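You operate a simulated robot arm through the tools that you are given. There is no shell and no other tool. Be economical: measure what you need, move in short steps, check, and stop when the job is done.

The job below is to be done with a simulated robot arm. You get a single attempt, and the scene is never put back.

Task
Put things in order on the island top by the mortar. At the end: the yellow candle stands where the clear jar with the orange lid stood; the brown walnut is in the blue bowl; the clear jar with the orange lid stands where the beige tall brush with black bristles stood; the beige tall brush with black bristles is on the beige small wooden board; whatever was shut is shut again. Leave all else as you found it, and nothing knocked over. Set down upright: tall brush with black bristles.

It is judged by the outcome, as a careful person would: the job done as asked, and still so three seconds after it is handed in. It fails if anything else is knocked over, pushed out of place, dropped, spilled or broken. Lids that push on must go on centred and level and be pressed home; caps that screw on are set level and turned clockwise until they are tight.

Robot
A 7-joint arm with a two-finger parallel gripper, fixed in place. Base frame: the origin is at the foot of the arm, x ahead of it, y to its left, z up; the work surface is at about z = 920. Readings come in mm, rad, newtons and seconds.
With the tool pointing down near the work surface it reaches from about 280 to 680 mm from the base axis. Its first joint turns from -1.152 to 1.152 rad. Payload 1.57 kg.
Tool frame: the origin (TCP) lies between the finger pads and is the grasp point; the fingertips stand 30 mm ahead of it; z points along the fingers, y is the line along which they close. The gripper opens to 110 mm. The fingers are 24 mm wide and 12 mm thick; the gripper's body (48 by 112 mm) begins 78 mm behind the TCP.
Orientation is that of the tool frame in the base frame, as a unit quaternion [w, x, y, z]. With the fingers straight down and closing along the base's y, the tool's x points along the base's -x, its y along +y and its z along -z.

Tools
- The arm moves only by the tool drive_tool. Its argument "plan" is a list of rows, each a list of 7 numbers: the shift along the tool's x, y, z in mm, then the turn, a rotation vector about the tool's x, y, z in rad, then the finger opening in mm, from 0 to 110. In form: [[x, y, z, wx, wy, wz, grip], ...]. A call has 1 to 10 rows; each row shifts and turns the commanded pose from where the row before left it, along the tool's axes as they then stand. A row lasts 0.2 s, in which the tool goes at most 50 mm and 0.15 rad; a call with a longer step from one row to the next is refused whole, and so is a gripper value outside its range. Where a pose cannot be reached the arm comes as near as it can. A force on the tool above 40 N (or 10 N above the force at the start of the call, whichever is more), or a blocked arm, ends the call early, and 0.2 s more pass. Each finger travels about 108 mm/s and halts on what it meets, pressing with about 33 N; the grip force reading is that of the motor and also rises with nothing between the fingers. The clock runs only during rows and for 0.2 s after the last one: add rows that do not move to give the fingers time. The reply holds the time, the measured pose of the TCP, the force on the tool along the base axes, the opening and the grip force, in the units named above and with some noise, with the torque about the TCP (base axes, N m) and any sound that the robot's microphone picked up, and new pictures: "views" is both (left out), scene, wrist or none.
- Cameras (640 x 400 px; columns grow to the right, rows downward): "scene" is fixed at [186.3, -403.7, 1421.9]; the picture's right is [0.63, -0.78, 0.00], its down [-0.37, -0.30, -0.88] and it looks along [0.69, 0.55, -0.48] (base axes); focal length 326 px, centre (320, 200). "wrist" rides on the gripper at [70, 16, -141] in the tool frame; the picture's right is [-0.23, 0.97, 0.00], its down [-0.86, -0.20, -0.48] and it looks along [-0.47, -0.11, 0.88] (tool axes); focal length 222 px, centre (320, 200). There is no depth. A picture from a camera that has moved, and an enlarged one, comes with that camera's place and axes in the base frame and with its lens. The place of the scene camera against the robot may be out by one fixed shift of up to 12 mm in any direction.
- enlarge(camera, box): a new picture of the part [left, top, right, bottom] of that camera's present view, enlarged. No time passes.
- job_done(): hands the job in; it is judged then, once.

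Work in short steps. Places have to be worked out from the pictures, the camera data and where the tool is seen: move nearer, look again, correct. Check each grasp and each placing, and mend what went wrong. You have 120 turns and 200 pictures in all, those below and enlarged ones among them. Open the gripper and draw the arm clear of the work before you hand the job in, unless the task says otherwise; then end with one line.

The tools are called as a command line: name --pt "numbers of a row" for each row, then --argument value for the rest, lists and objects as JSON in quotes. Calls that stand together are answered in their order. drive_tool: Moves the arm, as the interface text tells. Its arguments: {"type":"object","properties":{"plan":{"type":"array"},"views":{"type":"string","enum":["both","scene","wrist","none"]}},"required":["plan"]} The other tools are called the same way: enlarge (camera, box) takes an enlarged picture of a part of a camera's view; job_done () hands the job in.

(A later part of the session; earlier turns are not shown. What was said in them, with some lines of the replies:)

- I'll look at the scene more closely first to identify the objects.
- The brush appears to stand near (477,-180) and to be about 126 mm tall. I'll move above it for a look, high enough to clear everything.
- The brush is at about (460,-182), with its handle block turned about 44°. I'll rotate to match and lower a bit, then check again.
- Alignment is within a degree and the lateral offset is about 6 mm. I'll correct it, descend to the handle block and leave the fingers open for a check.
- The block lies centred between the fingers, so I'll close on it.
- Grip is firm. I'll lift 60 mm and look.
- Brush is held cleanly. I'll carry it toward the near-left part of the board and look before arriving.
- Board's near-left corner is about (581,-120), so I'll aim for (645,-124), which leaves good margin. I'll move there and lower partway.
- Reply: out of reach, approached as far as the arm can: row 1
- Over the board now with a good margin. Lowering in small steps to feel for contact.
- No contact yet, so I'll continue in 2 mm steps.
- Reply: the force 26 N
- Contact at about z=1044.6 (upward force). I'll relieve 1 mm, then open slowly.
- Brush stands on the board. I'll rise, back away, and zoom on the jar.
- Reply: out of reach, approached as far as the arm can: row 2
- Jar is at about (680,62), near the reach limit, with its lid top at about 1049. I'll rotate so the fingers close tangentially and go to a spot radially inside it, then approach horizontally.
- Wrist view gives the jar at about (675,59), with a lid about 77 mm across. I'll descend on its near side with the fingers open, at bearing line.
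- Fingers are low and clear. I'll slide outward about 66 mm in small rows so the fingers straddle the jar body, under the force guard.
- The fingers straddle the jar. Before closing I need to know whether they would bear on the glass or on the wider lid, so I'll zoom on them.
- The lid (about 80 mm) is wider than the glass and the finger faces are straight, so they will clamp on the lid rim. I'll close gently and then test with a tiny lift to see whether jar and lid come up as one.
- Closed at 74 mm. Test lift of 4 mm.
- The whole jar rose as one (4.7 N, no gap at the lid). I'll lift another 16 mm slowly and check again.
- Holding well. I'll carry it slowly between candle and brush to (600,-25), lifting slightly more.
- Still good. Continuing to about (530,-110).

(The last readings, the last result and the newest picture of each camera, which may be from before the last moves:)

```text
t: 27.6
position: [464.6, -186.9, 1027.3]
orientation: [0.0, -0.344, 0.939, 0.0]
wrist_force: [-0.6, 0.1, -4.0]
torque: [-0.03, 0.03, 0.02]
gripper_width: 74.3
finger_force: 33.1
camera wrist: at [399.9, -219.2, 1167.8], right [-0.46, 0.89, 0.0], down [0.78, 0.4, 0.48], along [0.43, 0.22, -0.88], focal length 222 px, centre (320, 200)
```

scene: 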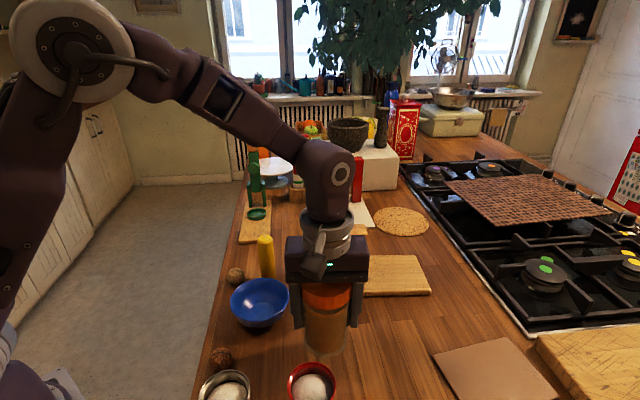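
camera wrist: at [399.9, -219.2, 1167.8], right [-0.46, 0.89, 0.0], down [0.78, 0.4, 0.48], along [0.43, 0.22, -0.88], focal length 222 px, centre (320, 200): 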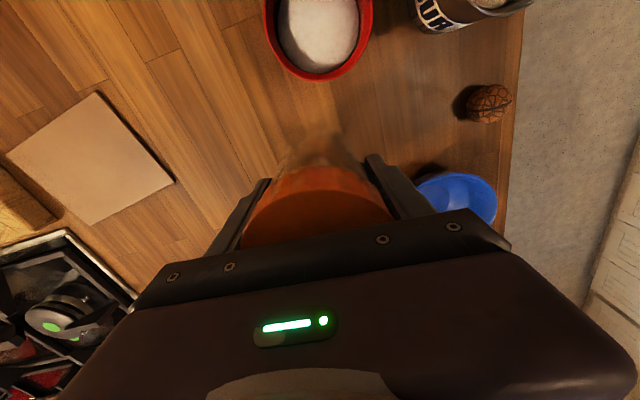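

Over the brush's old spot with clearance to the red tin. Lowering.

drive_tool --pt "1 1.5 9 0 0 0 65" --pt "0 0 10 0 0 0 65" --pt "0 0 9 0 0 0 65" --pt "0 0 5 0 0 0 65" --pt "0 0 2 0 0 0 65" --pt "0 0 0 0 0 0 65" --views "scene"

enlarge --camera "scene" --box '[260, 270, 388, 380]'

```text
t: 29.0
position: [463.8, -185.0, 991.7]
orientation: [-0.001, -0.344, 0.939, 0.0]
wrist_force: [-0.1, -0.8, -4.4]
torque: [-0.02, 0.0, 0.01]
gripper_width: 74.0
finger_force: 32.5
```

scene: 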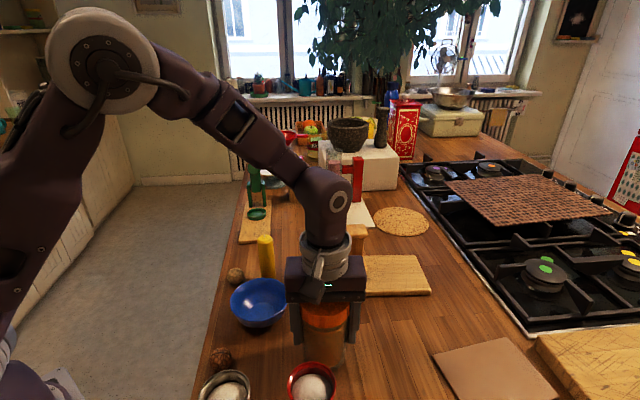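

```text
3.64 times, centred on (324, 325) of scene
camera zoom: at [186.3, -403.7, 1421.8], right [0.63, -0.78, 0.0], down [-0.37, -0.3, -0.88], along [0.69, 0.55, -0.48], focal length 1186 px, centre (306, -254)
```

zoom: 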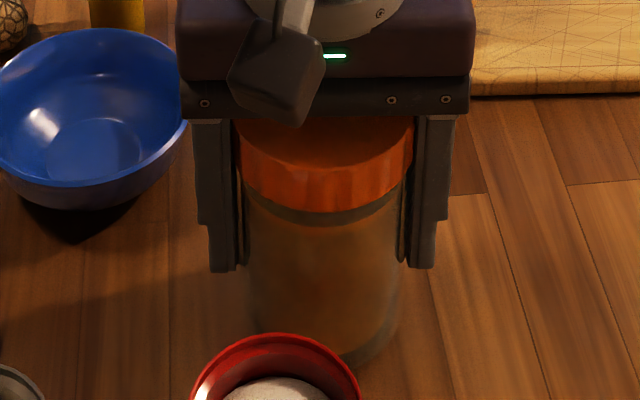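

drive_tool --pt "0 0 1.5 0 0 0 65" --pt "0 0 1.5 0 0 0 65" --pt "0 0 0 0 0 0 65" --views "none"

```text
t: 29.8
position: [463.1, -185.8, 989.0]
orientation: [-0.001, -0.343, 0.939, 0.0]
wrist_force: [0.7, -0.4, -4.9]
torque: [0.01, 0.0, -0.02]
gripper_width: 74.1
finger_force: 33.0
```

Not in contact yet, so I'll go lower in 1 mm steps.

drive_tool --pt "0 0 1 0 0 0 65" --pt "0 0 0.7 0 0 0 65" --pt "0 0 0 0 0 0 65" --views "none"

drive_tool --pt "0 0 0.7 0 0 0 65" --pt "0 0 0 0 0 0 65" --views "none"

```text
t: 30.6
position: [462.9, -186.8, 988.7]
orientation: [-0.001, -0.343, 0.939, 0.001]
wrist_force: [0.4, 0.4, -4.5]
torque: [0.02, 0.01, 0.0]
gripper_width: 74.0
finger_force: 32.6
```

```text
t: 31.2
position: [463.2, -186.4, 987.5]
orientation: [0.0, -0.343, 0.939, 0.0]
wrist_force: [0.8, 1.7, 1.4]
torque: [0.06, -0.04, -0.02]
gripper_width: 73.8
finger_force: 32.8
```

The jar is on the surface now (weight gone from the wrist). Opening.

drive_tool --pt "0 0 0 0 0 0 74" --pt "0 0 0 0 0 0 80" --pt "0 0 0 0 0 0 95" --pt "0 0 0 0 0 0 110" --pt "0 0 0 0 0 0 110"

enlarge --camera "scene" --box '[260, 270, 388, 380]'

```text
t: 32.4
position: [462.8, -185.3, 986.6]
orientation: [0.0, -0.343, 0.939, 0.0]
wrist_force: [-0.1, -0.3, 0.3]
torque: [0.0, 0.01, 0.0]
gripper_width: 110.1
finger_force: 0.1
camera wrist: at [397.8, -218.5, 1127.3], right [-0.45, 0.89, 0.0], down [0.78, 0.4, 0.48], along [0.43, 0.22, -0.88], focal length 222 px, centre (320, 200)
```

scene: 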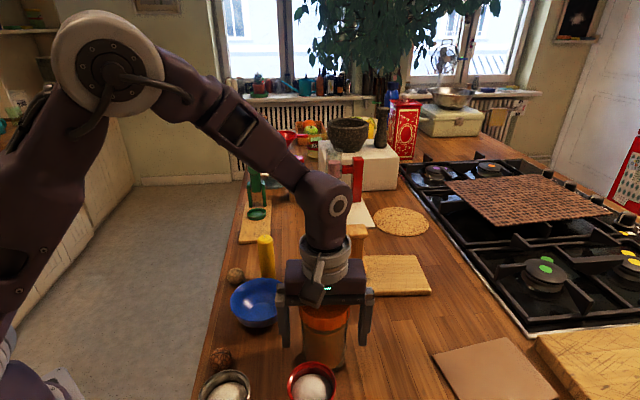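
wrist: 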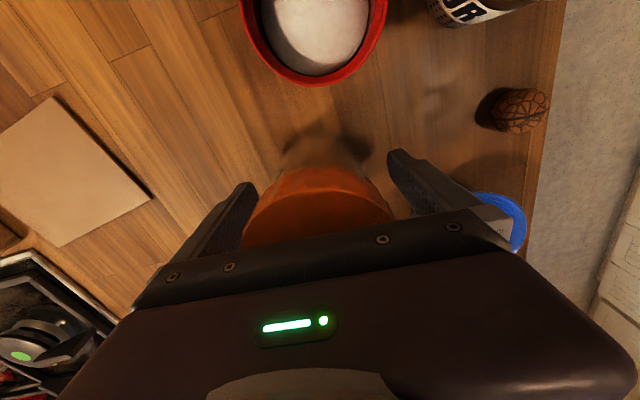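

```text
3.64 times, centred on (324, 325) of scene
camera zoom: at [186.3, -403.7, 1421.9], right [0.63, -0.78, 0.0], down [-0.37, -0.3, -0.88], along [0.69, 0.55, -0.48], focal length 1186 px, centre (306, -254)
```

zoom: 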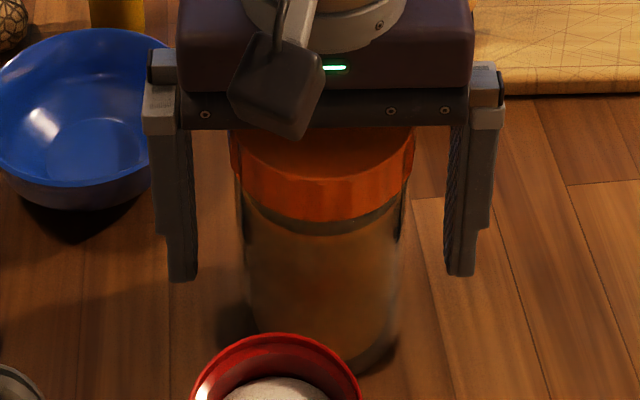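

Jar stands upright with lid on. I'll rise straight up and go above the candle, turning back to tangential closing.

drive_tool --pt "0 0 -40 0 0 0 110" --pt "0 0 -45 0 0 0 110" --pt "0 0 -45 0 0 0 110" --pt "-39.6 24.1 0 0 0 0 110" --pt "-39.6 24.1 0 0 0 0 110" --pt "-39.6 24.1 0 0 0 0 90" --pt "-39.6 24.1 0 0 0 0 80" --pt "-39.6 24.1 0 0 0 0 70" --views "none"

drive_tool --pt "0 0 0 0 0 0.122 70" --pt "0 0 0 0 0 0.122 70" --pt "0 0 0 0 0 0.122 70" --pt "0 0 0 0 0 0.122 70" --pt "0 0 0 0 0 0.122 70" --pt "0 0 0 0 0 0 70"

enlarge --camera "wrist" --box '[240, 100, 400, 220]'

```text
t: 34.2
position: [537.6, 35.5, 1117.8]
orientation: [-0.001, -0.343, 0.939, 0.001]
wrist_force: [-0.5, 0.0, 0.8]
torque: [-0.02, 0.0, 0.04]
gripper_width: 70.0
finger_force: 0.1
```

```text
t: 35.6
position: [537.1, 35.7, 1117.2]
orientation: [0.0, -0.045, 0.999, 0.0]
wrist_force: [0.7, 0.0, 0.3]
torque: [0.02, 0.01, -0.01]
gripper_width: 70.2
finger_force: 0.1
camera wrist: at [464.8, 43.9, 1257.1], right [0.14, 0.99, 0.0], down [0.87, -0.12, 0.48], along [0.47, -0.07, -0.88], focal length 222 px, centre (320, 200)
```

scene: 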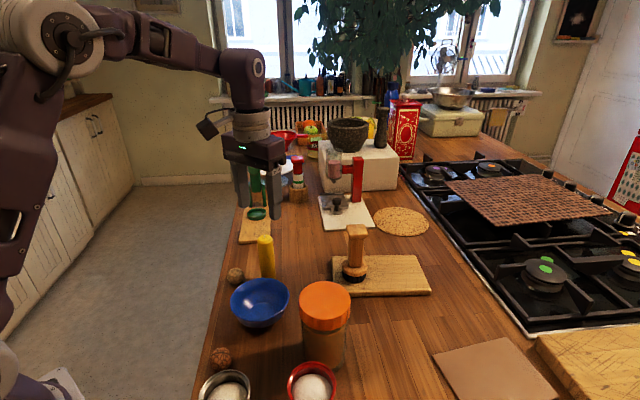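
wrist: 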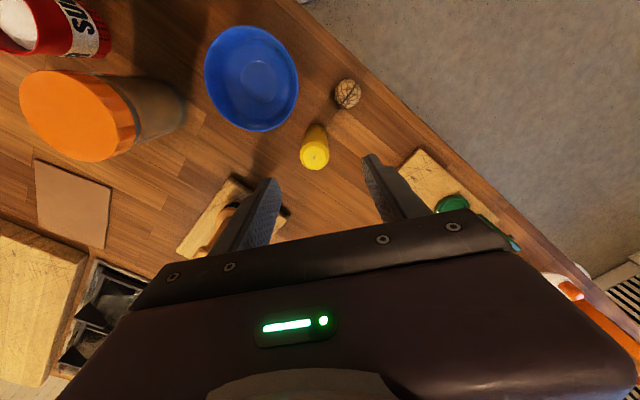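

```text
3.33 times, centred on (320, 160) of wrist
camera zoom: at [464.8, 43.9, 1257.1], right [0.14, 0.99, 0.0], down [0.87, -0.12, 0.48], along [0.47, -0.07, -0.88], focal length 740 px, centre (320, 333)
```

zoom: 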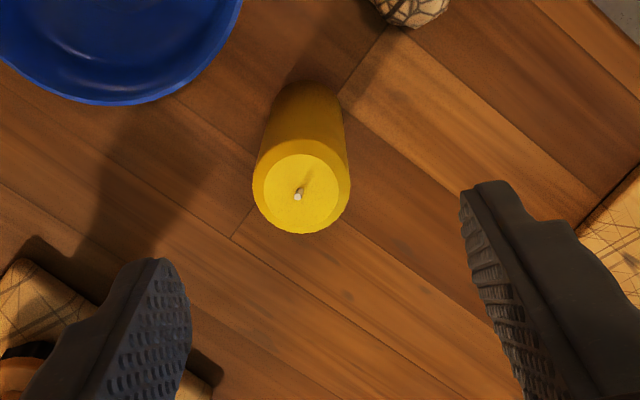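

Candle is at about (535,29.5). Correcting 6 mm laterally and descending.

drive_tool --pt "2.6 -6.3 20 0 0 0 70" --pt "0 0 35 0 0 0 70" --pt "0 0 35 0 0 0 70" --pt "0 0 32 0 0 0 70" --pt "0 0 0 0 0 0 70"

```text
t: 36.8
position: [534.0, 27.5, 994.8]
orientation: [-0.001, -0.045, 0.999, 0.0]
wrist_force: [0.4, 0.0, 0.2]
torque: [-0.03, 0.0, -0.02]
gripper_width: 70.3
finger_force: 0.0
camera wrist: at [462.1, 37.1, 1135.4], right [0.14, 0.99, 0.0], down [0.87, -0.12, 0.48], along [0.47, -0.07, -0.88], focal length 222 px, centre (320, 200)
```

scene: 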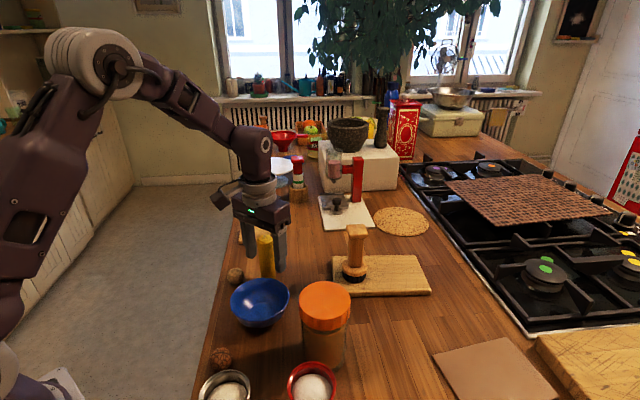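
wrist: 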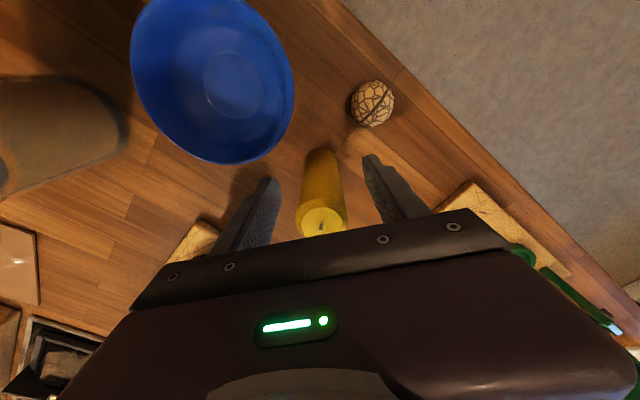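

Centred. Close on it, then lift 15 mm.

drive_tool --pt "0 0 0 0 0 0 50" --pt "0 0 0 0 0 0 35" --pt "0 0 0 0 0 0 22" --pt "0 0 0 0 0 0 22" --pt "0 0 -5 0 0 0 22" --pt "0 0 -12 0 0 0 22" --pt "0 0 0 0 0 0 22"

```text
t: 38.4
position: [534.0, 28.1, 1012.4]
orientation: [0.0, -0.045, 0.999, 0.0]
wrist_force: [0.6, 0.3, -1.0]
torque: [0.01, -0.01, 0.02]
gripper_width: 30.3
finger_force: 32.8
camera wrist: at [462.6, 37.3, 1152.7], right [0.14, 0.99, 0.0], down [0.87, -0.12, 0.48], along [0.47, -0.07, -0.88], focal length 222 px, centre (320, 200)
```

scene: 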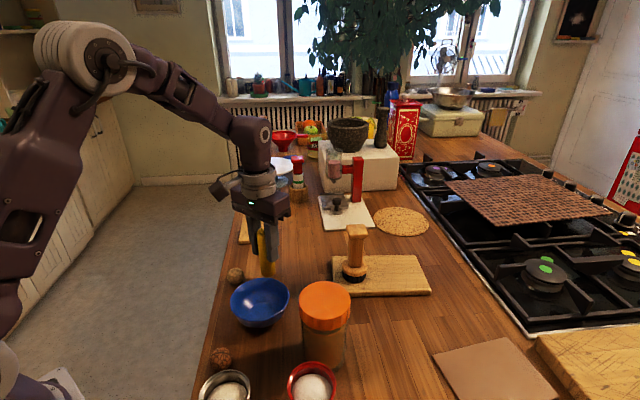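
wrist: 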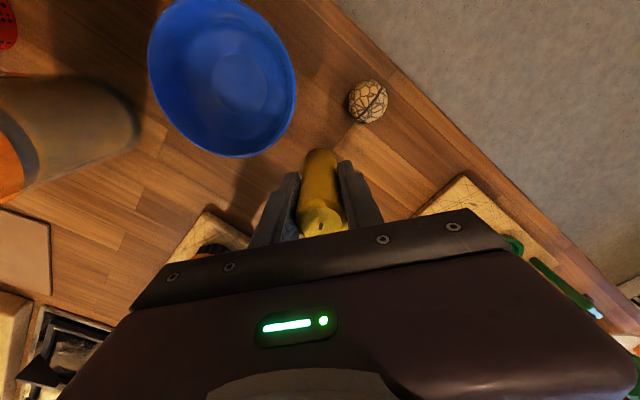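

Candle held (30 mm). Carry it out to the jar's old spot (674,59.5).

drive_tool --pt "-28.4 3.8 0 0 0 0 22" --pt "-28.4 3.8 0 0 0 0 22" --pt "-28.4 3.8 0 0 0 0 22" --pt "-28.4 3.8 0 0 0 0 22" --pt "-28.2 3.6 0 0 0 0 22" --pt "0 0 10 0 0 0 22" --pt "0 0 0 0 0 0 22"

enlarge --camera "scene" --box '[240, 180, 368, 270]'

```text
t: 40.0
position: [673.7, 59.5, 1002.1]
orientation: [0.0, -0.045, 0.999, 0.0]
wrist_force: [-0.2, 0.6, -1.4]
torque: [-0.02, -0.02, -0.01]
gripper_width: 30.6
finger_force: 33.3
camera wrist: at [602.1, 68.3, 1142.2], right [0.14, 0.99, 0.0], down [0.87, -0.12, 0.48], along [0.47, -0.07, -0.88], focal length 222 px, centre (320, 200)
```

scene: 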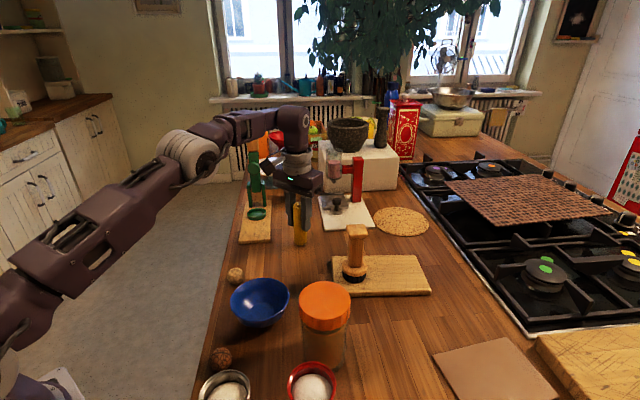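
wrist: 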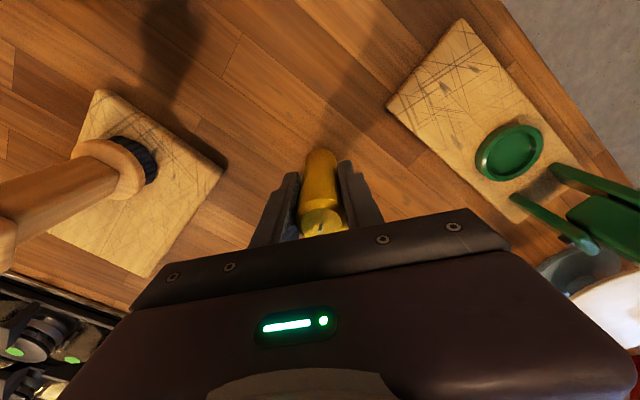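

```text
4.44 times, centred on (304, 225) of scene
camera zoom: at [186.3, -403.7, 1421.9], right [0.63, -0.78, 0.0], down [-0.37, -0.3, -0.88], along [0.69, 0.55, -0.48], focal length 1449 px, centre (391, 89)
```

zoom: 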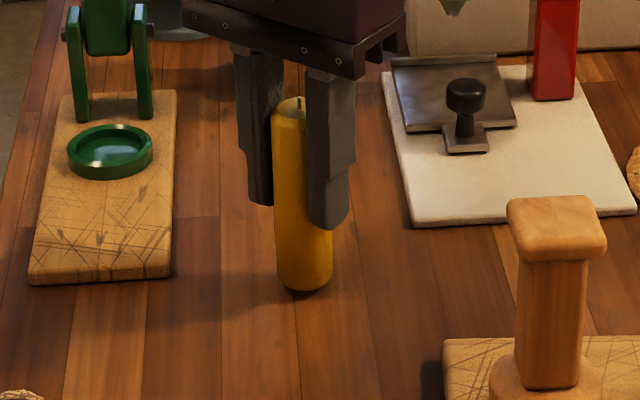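

drive_tool --pt "0 0 4 0 0 0 22" --pt "0 0 2 0 0 0 22" --pt "0 0 0 0 0 0 22" --views "none"

drive_tool --pt "0 0 1 0 0 0 22" --pt "0 0 0 0 0 0 22" --views "none"

```text
t: 40.8
position: [673.4, 59.2, 995.7]
orientation: [0.0, -0.046, 0.999, 0.0]
wrist_force: [0.5, 0.3, -1.7]
torque: [0.0, -0.02, -0.01]
gripper_width: 30.4
finger_force: 33.2
```

```text
t: 41.4
position: [673.3, 59.0, 996.0]
orientation: [0.001, -0.045, 0.999, 0.001]
wrist_force: [-0.7, 0.2, 3.9]
torque: [0.02, 0.05, 0.01]
gripper_width: 30.4
finger_force: 33.0
```

Contact. Open, then back off radially and up.

drive_tool --pt "0 0 0 0 0 0 36" --pt "0 0 0 0 0 0 60" --pt "0 0 0 0 0 0 70" --pt "0 0 0 0 0 0 70"

enlarge --camera "scene" --box '[240, 180, 368, 270]'

```text
t: 42.4
position: [674.1, 59.2, 994.0]
orientation: [0.0, -0.045, 0.999, 0.0]
wrist_force: [-0.6, -0.3, -1.4]
torque: [-0.01, 0.01, -0.05]
gripper_width: 69.7
finger_force: 0.0
camera wrist: at [602.1, 68.6, 1135.3], right [0.14, 0.99, 0.0], down [0.87, -0.12, 0.48], along [0.47, -0.07, -0.88], focal length 222 px, centre (320, 200)
```

scene: 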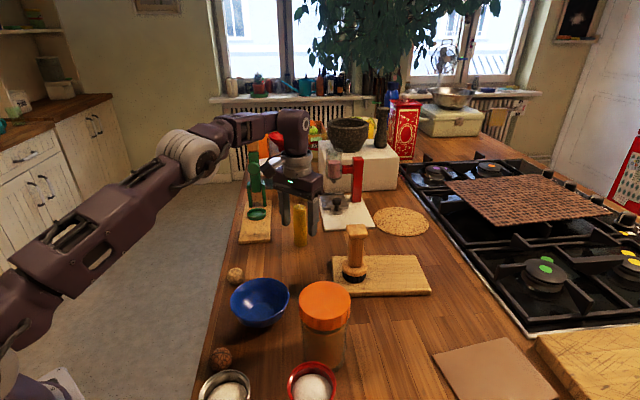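
wrist: 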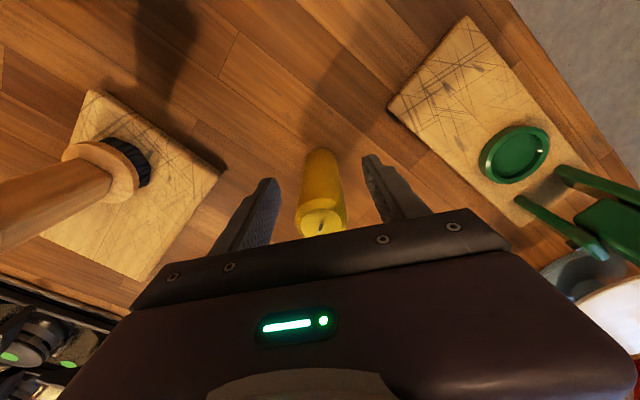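

```text
4.44 times, centred on (304, 225) of scene
camera zoom: at [186.3, -403.7, 1421.9], right [0.63, -0.78, 0.0], down [-0.37, -0.3, -0.88], along [0.69, 0.55, -0.48], focal length 1449 px, centre (391, 89)
```

zoom: 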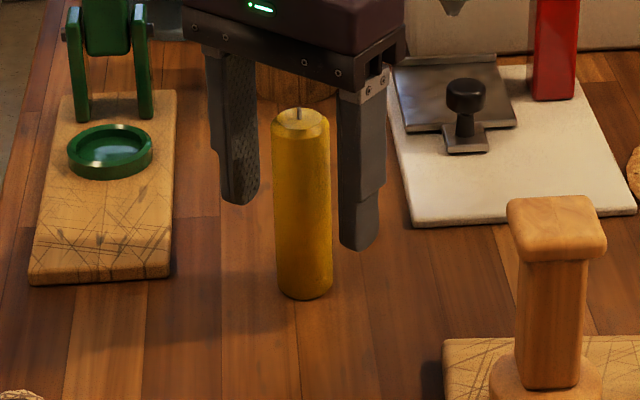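

Candle stands on the jar's old spot. Retreat inward, rise, and go above the brown walnut (around (345,-66)).

drive_tool --pt "30 0 0 0 0 0 70" --pt "35 0 0 0 0 0 70" --pt "0 0 -45 0 0 0 70" --pt "0 0 -45 0 0 0 70" --pt "0 0 -30 0 0 0 70" --views "none"

drive_tool --pt "39 -13.6 0 0 0 0 70" --pt "39 -13.6 0 0 0 0 70" --pt "39 -13.6 0 0 0 0 70" --pt "39 -13.6 0 0 0 0 70" --pt "39 -13.6 0 0 0 0 70" --pt "39 -13.6 0 0 0 0 70" --pt "39 -13.6 0 0 0 0 70" --pt "0 0 0 0 0 0 70"

enlarge --camera "wrist" --box '[220, 60, 420, 210]'

```text
t: 43.6
position: [609.2, 53.3, 1116.3]
orientation: [0.0, -0.046, 0.999, 0.001]
wrist_force: [0.4, -0.7, 0.0]
torque: [-0.01, 0.0, 0.02]
gripper_width: 70.0
finger_force: 0.1
```

```text
t: 45.4
position: [345.7, -66.8, 1111.9]
orientation: [-0.001, -0.045, 0.999, 0.0]
wrist_force: [0.2, -0.6, 0.4]
torque: [0.0, -0.02, 0.05]
gripper_width: 70.1
finger_force: 0.0
camera wrist: at [273.4, -57.5, 1253.4], right [0.14, 0.99, 0.0], down [0.87, -0.12, 0.48], along [0.47, -0.07, -0.88], focal length 222 px, centre (320, 200)
```

scene: 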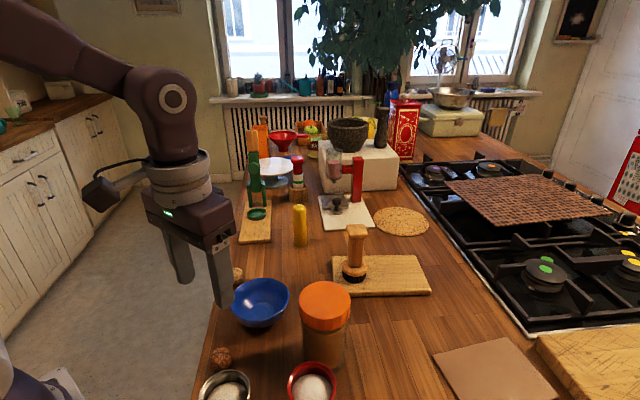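
wrist: 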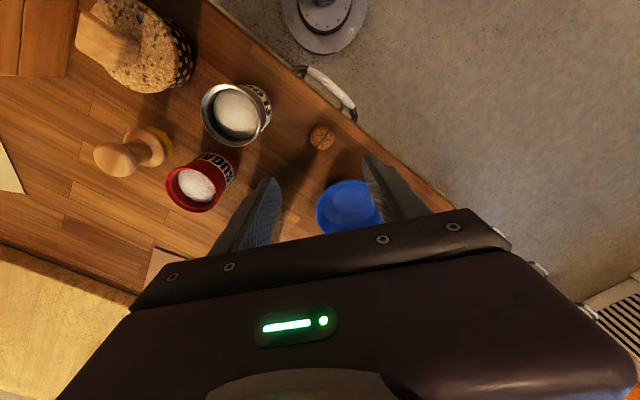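

```text
2.67 times, centred on (320, 135) of wrist
camera zoom: at [273.4, -57.5, 1253.4], right [0.14, 0.99, 0.0], down [0.87, -0.12, 0.48], along [0.47, -0.07, -0.88], focal length 592 px, centre (320, 373)
```

zoom: 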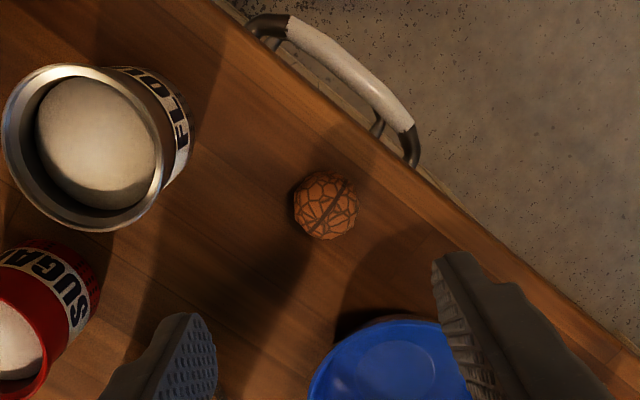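

Walnut is at about (345,-65). Descend with fingers at 56 mm to z≈954 (tips just above the table).

drive_tool --pt "0.5 2 30 0 0 0 60" --pt "0 0 40 0 0 0 56" --pt "0 0 40 0 0 0 56" --pt "0 0 30 0 0 0 56" --pt "0 0 10 0 0 0 56" --pt "0 0 0 0 0 0 56"

```text
t: 46.8
position: [346.4, -64.5, 964.1]
orientation: [0.0, -0.045, 0.999, 0.0]
wrist_force: [0.4, -0.5, -0.2]
torque: [0.0, -0.01, -0.03]
gripper_width: 55.9
finger_force: 0.2
camera wrist: at [273.9, -54.4, 1104.9], right [0.14, 0.99, 0.0], down [0.87, -0.12, 0.48], along [0.47, -0.07, -0.88], focal length 222 px, centre (320, 200)
```

scene: 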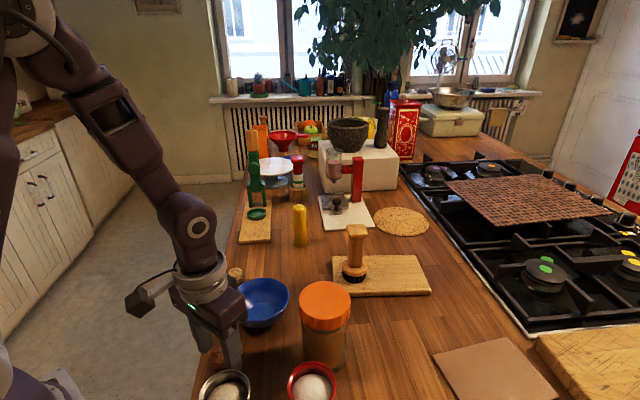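
wrist: 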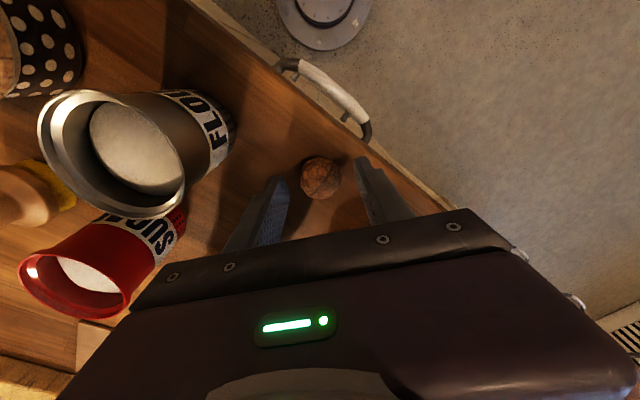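

Well aligned. Lower 10 mm and close.

drive_tool --pt "0 0 10 0 0 0 56" --pt "0 0 0 0 0 0 40" --pt "0 0 0 0 0 0 30" --pt "0 0 0 0 0 0 22" --pt "0 0 0 0 0 0 22" --views "wrist"

```text
t: 48.0
position: [346.0, -63.9, 955.6]
orientation: [0.0, -0.045, 0.999, 0.001]
wrist_force: [-0.7, -0.6, 1.2]
torque: [0.01, 0.02, -0.03]
gripper_width: 32.8
finger_force: 32.8
camera wrist: at [274.0, -54.6, 1095.2], right [0.14, 0.99, 0.0], down [0.87, -0.12, 0.48], along [0.47, -0.07, -0.88], focal length 222 px, centre (320, 200)
```

wrist: 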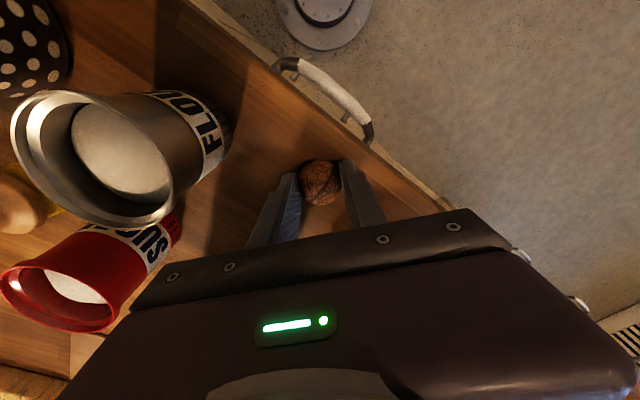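

Walnut gripped (32.8 mm). Lift 90 mm and move toward the bowl.

drive_tool --pt "0 0 -30 0 0 0 22" --pt "0 0 -35 0 0 0 22" --pt "0 0 -30 0 0 0 22" --pt "-28 3.3 0 0 0 0 22" --pt "-28 3.3 0 0 0 0 22" --pt "-28 3.3 0 0 0 0 22" --pt "-26 3 0 0 0 0 22" --pt "0 0 0 0 0 0 22"

enlarge --camera "scene" --box '[200, 240, 328, 350]'

```text
t: 49.8
position: [455.6, -41.4, 1050.4]
orientation: [-0.001, -0.045, 0.999, -0.001]
wrist_force: [0.8, 0.6, -0.6]
torque: [0.0, 0.0, 0.04]
gripper_width: 32.8
finger_force: 32.5
camera wrist: at [382.2, -32.0, 1190.5], right [0.14, 0.99, 0.0], down [0.87, -0.12, 0.48], along [0.47, -0.07, -0.88], focal length 222 px, centre (320, 200)
```

scene: 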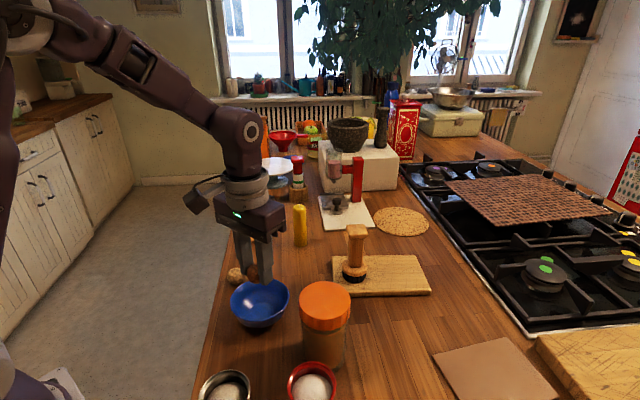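
wrist: 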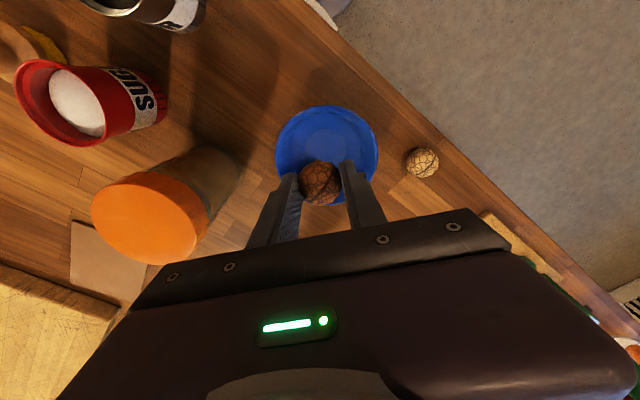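

```text
3.64 times, centred on (264, 295) of scene
camera zoom: at [186.3, -403.6, 1421.9], right [0.63, -0.78, 0.0], down [-0.37, -0.3, -0.88], along [0.69, 0.55, -0.48], focal length 1186 px, centre (524, -146)
```

zoom: 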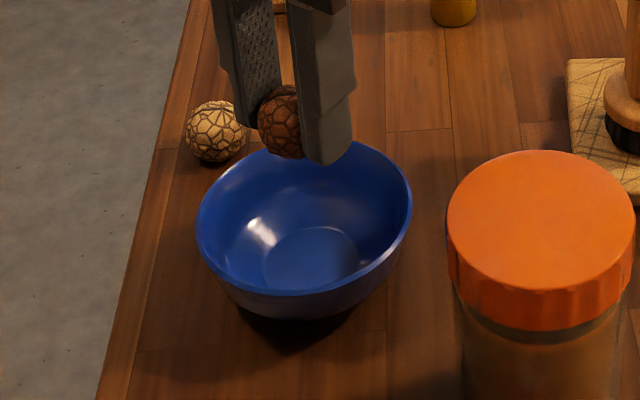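

enlarge --camera "wrist" --box '[240, 80, 400, 220]'

```text
2.86 times, centred on (320, 150) of wrist
camera zoom: at [382.2, -32.0, 1190.5], right [0.14, 0.99, 0.0], down [0.87, -0.12, 0.48], along [0.47, -0.07, -0.88], focal length 635 px, centre (320, 343)
```

zoom: 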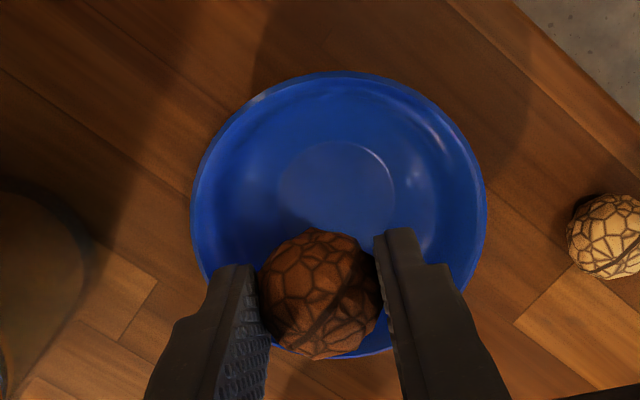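

Bowl centre is about (450,-34.5). Shift and lower the walnut into it.

drive_tool --pt "5 7.4 0 0 0 0 22" --pt "0 0 25 0 0 0 22" --pt "0 0 25 0 0 0 22" --pt "0 0 15 0 0 0 22" --pt "0 0 0 0 0 0 22"

enlarge --camera "scene" --box '[200, 240, 328, 350]'

```text
t: 51.0
position: [447.7, -34.8, 986.0]
orientation: [-0.001, -0.045, 0.999, 0.0]
wrist_force: [0.0, 0.2, -0.4]
torque: [0.01, -0.02, -0.02]
gripper_width: 32.8
finger_force: 33.1
camera wrist: at [376.1, -24.6, 1125.2], right [0.14, 0.99, 0.0], down [0.87, -0.12, 0.48], along [0.47, -0.07, -0.88], focal length 222 px, centre (320, 200)
```

scene: 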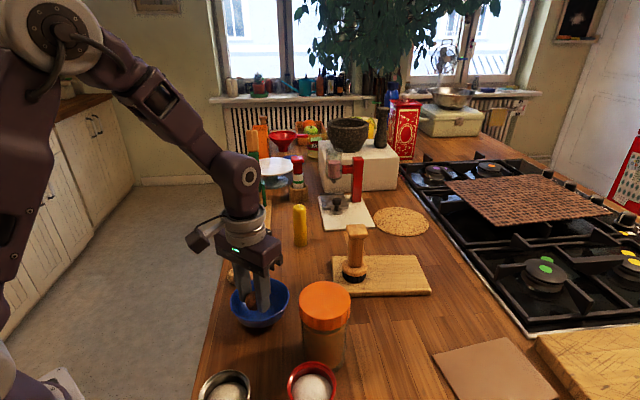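
wrist: 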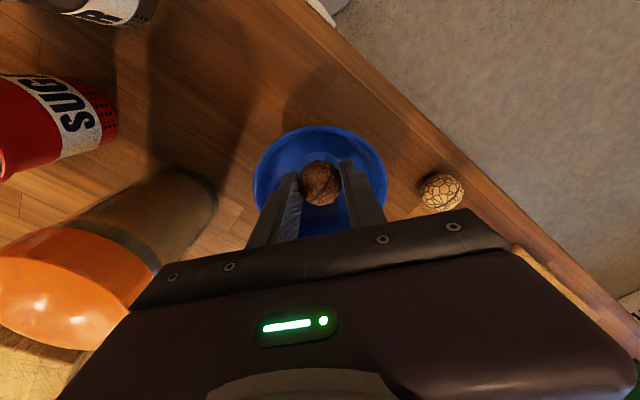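

```text
3.64 times, centred on (264, 295) of scene
camera zoom: at [186.3, -403.7, 1421.9], right [0.63, -0.78, 0.0], down [-0.37, -0.3, -0.88], along [0.69, 0.55, -0.48], focal length 1186 px, centre (524, -146)
```

zoom: 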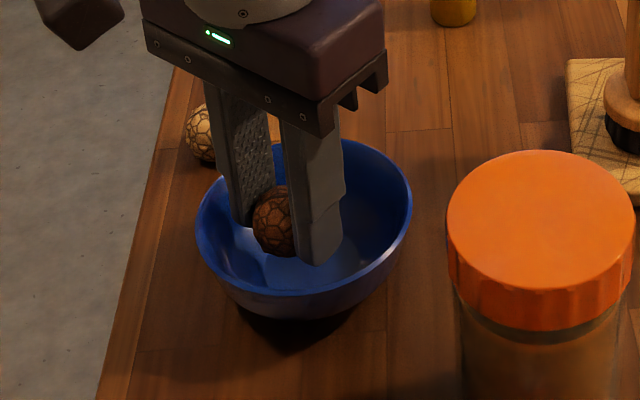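

Walnut is inside the bowl rim and centred. Lowering 13 mm more in small steps, then feel.

drive_tool --pt "0 0 5 0 0 0 22" --pt "0 0 4 0 0 0 22" --pt "0 0 4 0 0 0 22" --pt "0 0 0 0 0 0 22"

enlarge --camera "wrist" --box '[240, 100, 400, 240]'

```text
t: 52.0
position: [448.4, -34.3, 972.7]
orientation: [0.0, -0.045, 0.999, 0.0]
wrist_force: [0.8, -1.7, 5.0]
torque: [-0.02, 0.0, -0.02]
gripper_width: 32.9
finger_force: 32.9
camera wrist: at [375.9, -25.0, 1112.3], right [0.14, 0.99, 0.0], down [0.87, -0.12, 0.48], along [0.47, -0.07, -0.88], focal length 222 px, centre (320, 200)
```

scene: 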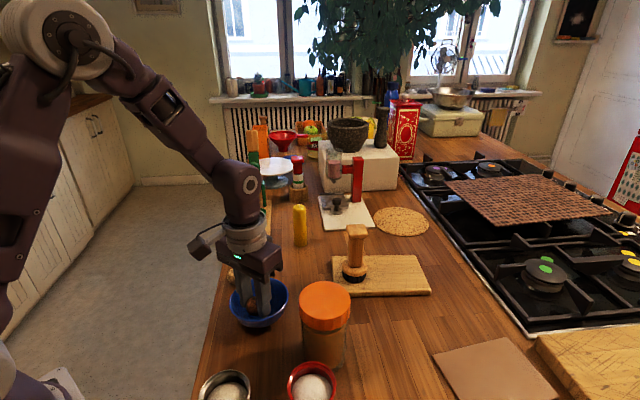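
wrist: 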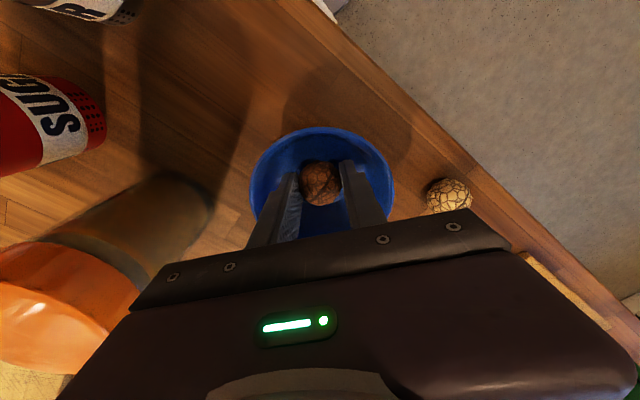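

```text
2.86 times, centred on (320, 170) of wrist
camera zoom: at [375.9, -25.0, 1112.3], right [0.14, 0.99, 0.0], down [0.87, -0.12, 0.48], along [0.47, -0.07, -0.88], focal length 635 px, centre (320, 286)
```

zoom: 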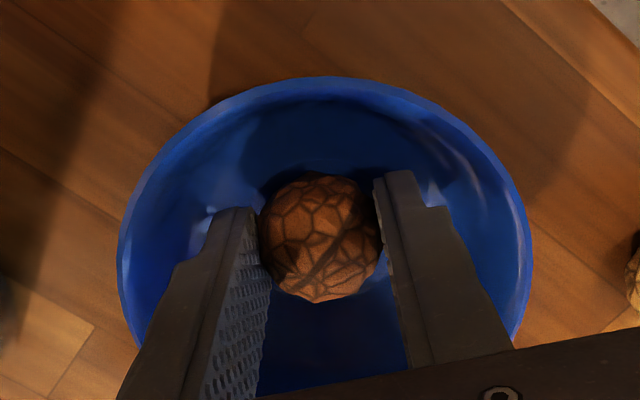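

Light contact with the bowl (5 N). Ease up 2 mm, open a little, and rise straight up.

drive_tool --pt "0 0 -2 0 0 0 22" --pt "0 0 0 0 0 0 36" --pt "0 0 0 0 0 0 42" --pt "0 0 -8 0 0 0 42" --pt "0 0 -25 0 0 0 42" --pt "0 0 -40 0 0 0 50" --pt "0 0 -40 0 0 0 50" --pt "0 0 0 0 0 0 50"

enlarge --camera "scene" --box '[200, 240, 328, 350]'

```text
t: 53.8
position: [447.3, -34.7, 1088.6]
orientation: [0.0, -0.046, 0.999, 0.0]
wrist_force: [0.2, -0.4, -0.4]
torque: [0.0, 0.01, -0.03]
gripper_width: 50.2
finger_force: 0.1
camera wrist: at [375.9, -25.0, 1228.2], right [0.14, 0.99, 0.0], down [0.87, -0.12, 0.48], along [0.47, -0.07, -0.88], focal length 222 px, centre (320, 200)
```

scene: 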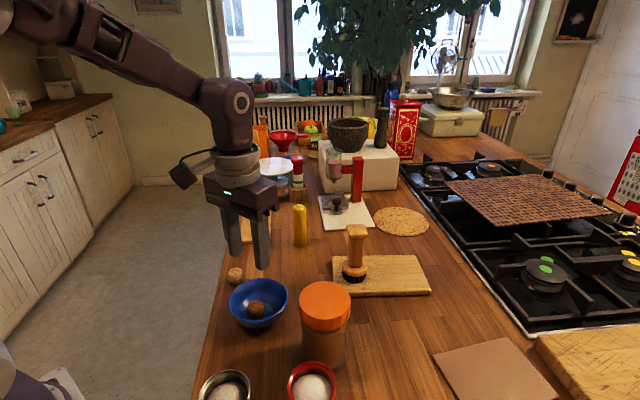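
wrist: 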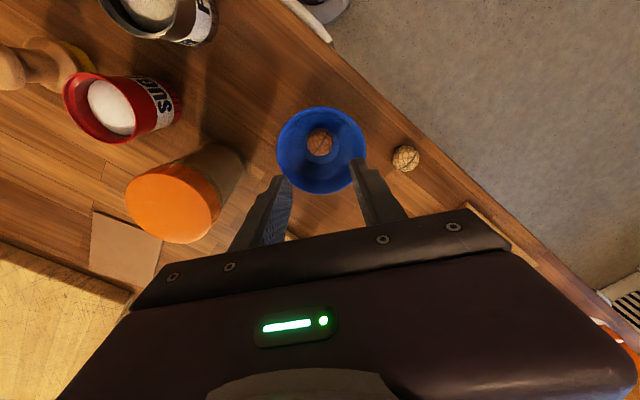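

```text
3.64 times, centred on (264, 295) of scene
camera zoom: at [186.3, -403.7, 1421.9], right [0.63, -0.78, 0.0], down [-0.37, -0.3, -0.88], along [0.69, 0.55, -0.48], focal length 1186 px, centre (524, -146)
```

zoom: 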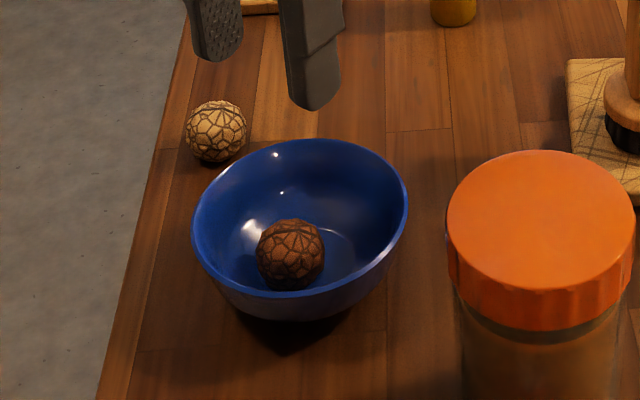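

The brown walnut rests in the bowl. I'll draw the arm up and clear, and check the whole scene.

drive_tool --pt "10 0 -45 0 0 0 80" --pt "10 0 -45 0 0 0 110" --pt "10 0 -45 0 0 0 110" --pt "0 0 -30 0 0 0 110" --pt "0 0 0 0 0 0 110"

enlarge --camera "scene" --box '[200, 180, 440, 330]'

enlarge --camera "scene" --box '[190, 270, 390, 400]'

```text
t: 55.0
position: [417.7, -37.0, 1253.9]
orientation: [0.0, -0.046, 0.999, 0.0]
wrist_force: [0.6, 0.6, -0.6]
torque: [0.02, -0.01, 0.02]
gripper_width: 109.9
finger_force: 0.0
camera wrist: at [346.1, -28.1, 1393.1], right [0.14, 0.99, 0.0], down [0.87, -0.12, 0.48], along [0.47, -0.07, -0.88], focal length 222 px, centre (320, 200)
```

scene: 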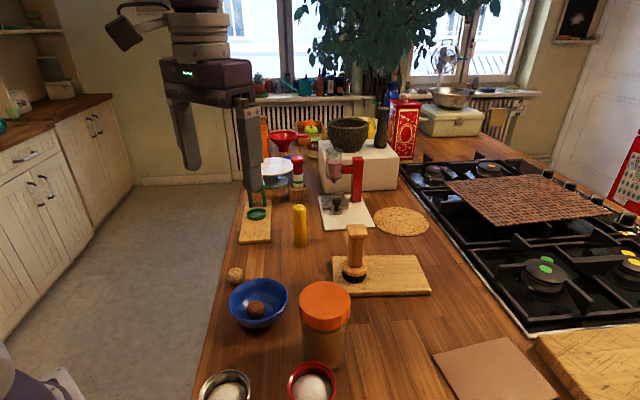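
wrist: 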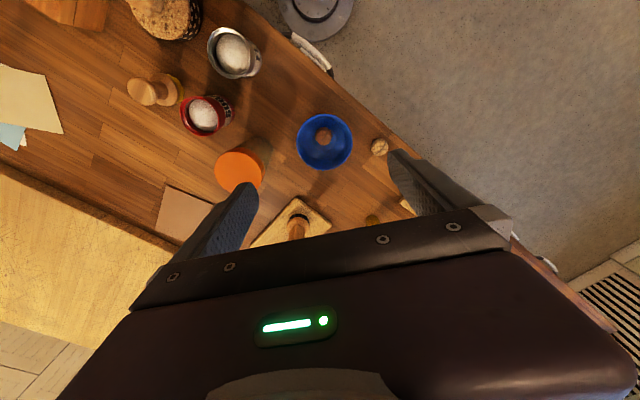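

```text
2.67 times, centred on (320, 255) of scene
camera zoom: at [186.3, -403.7, 1421.9], right [0.63, -0.78, 0.0], down [-0.37, -0.3, -0.88], along [0.69, 0.55, -0.48], focal length 870 px, centre (320, 53)
```

zoom: 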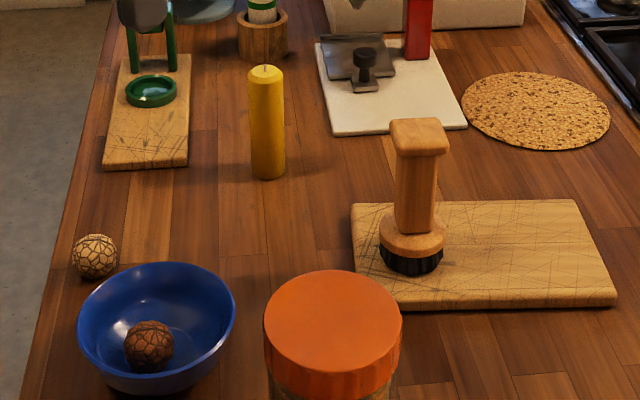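

```text
3.08 times, centred on (290, 335) of scene
camera zoom: at [186.3, -403.7, 1421.9], right [0.63, -0.78, 0.0], down [-0.37, -0.3, -0.88], along [0.69, 0.55, -0.48], focal length 1003 px, centre (412, -215)
```

zoom: 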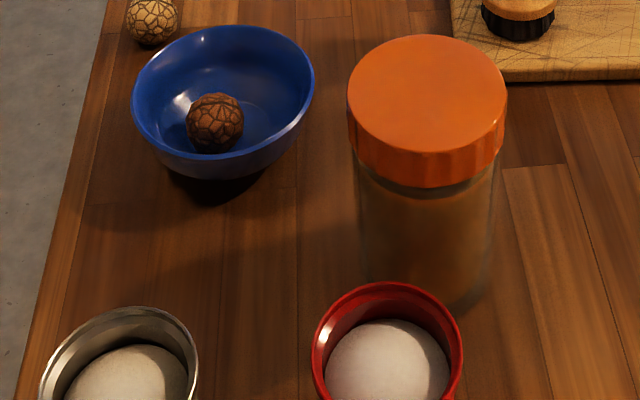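

Everything stands as asked, the lid is level and shut, and the arm is clear. Handing in.

job_done

```text
The job is handed in.
```

The candle stands where the jar was, the jar stands where the brush was with its lid still on, the brush is upright on the small board, and the brown walnut is in the bowl. The bowl shifted about 2 mm as I set the walnut in, and nothing else was disturbed.
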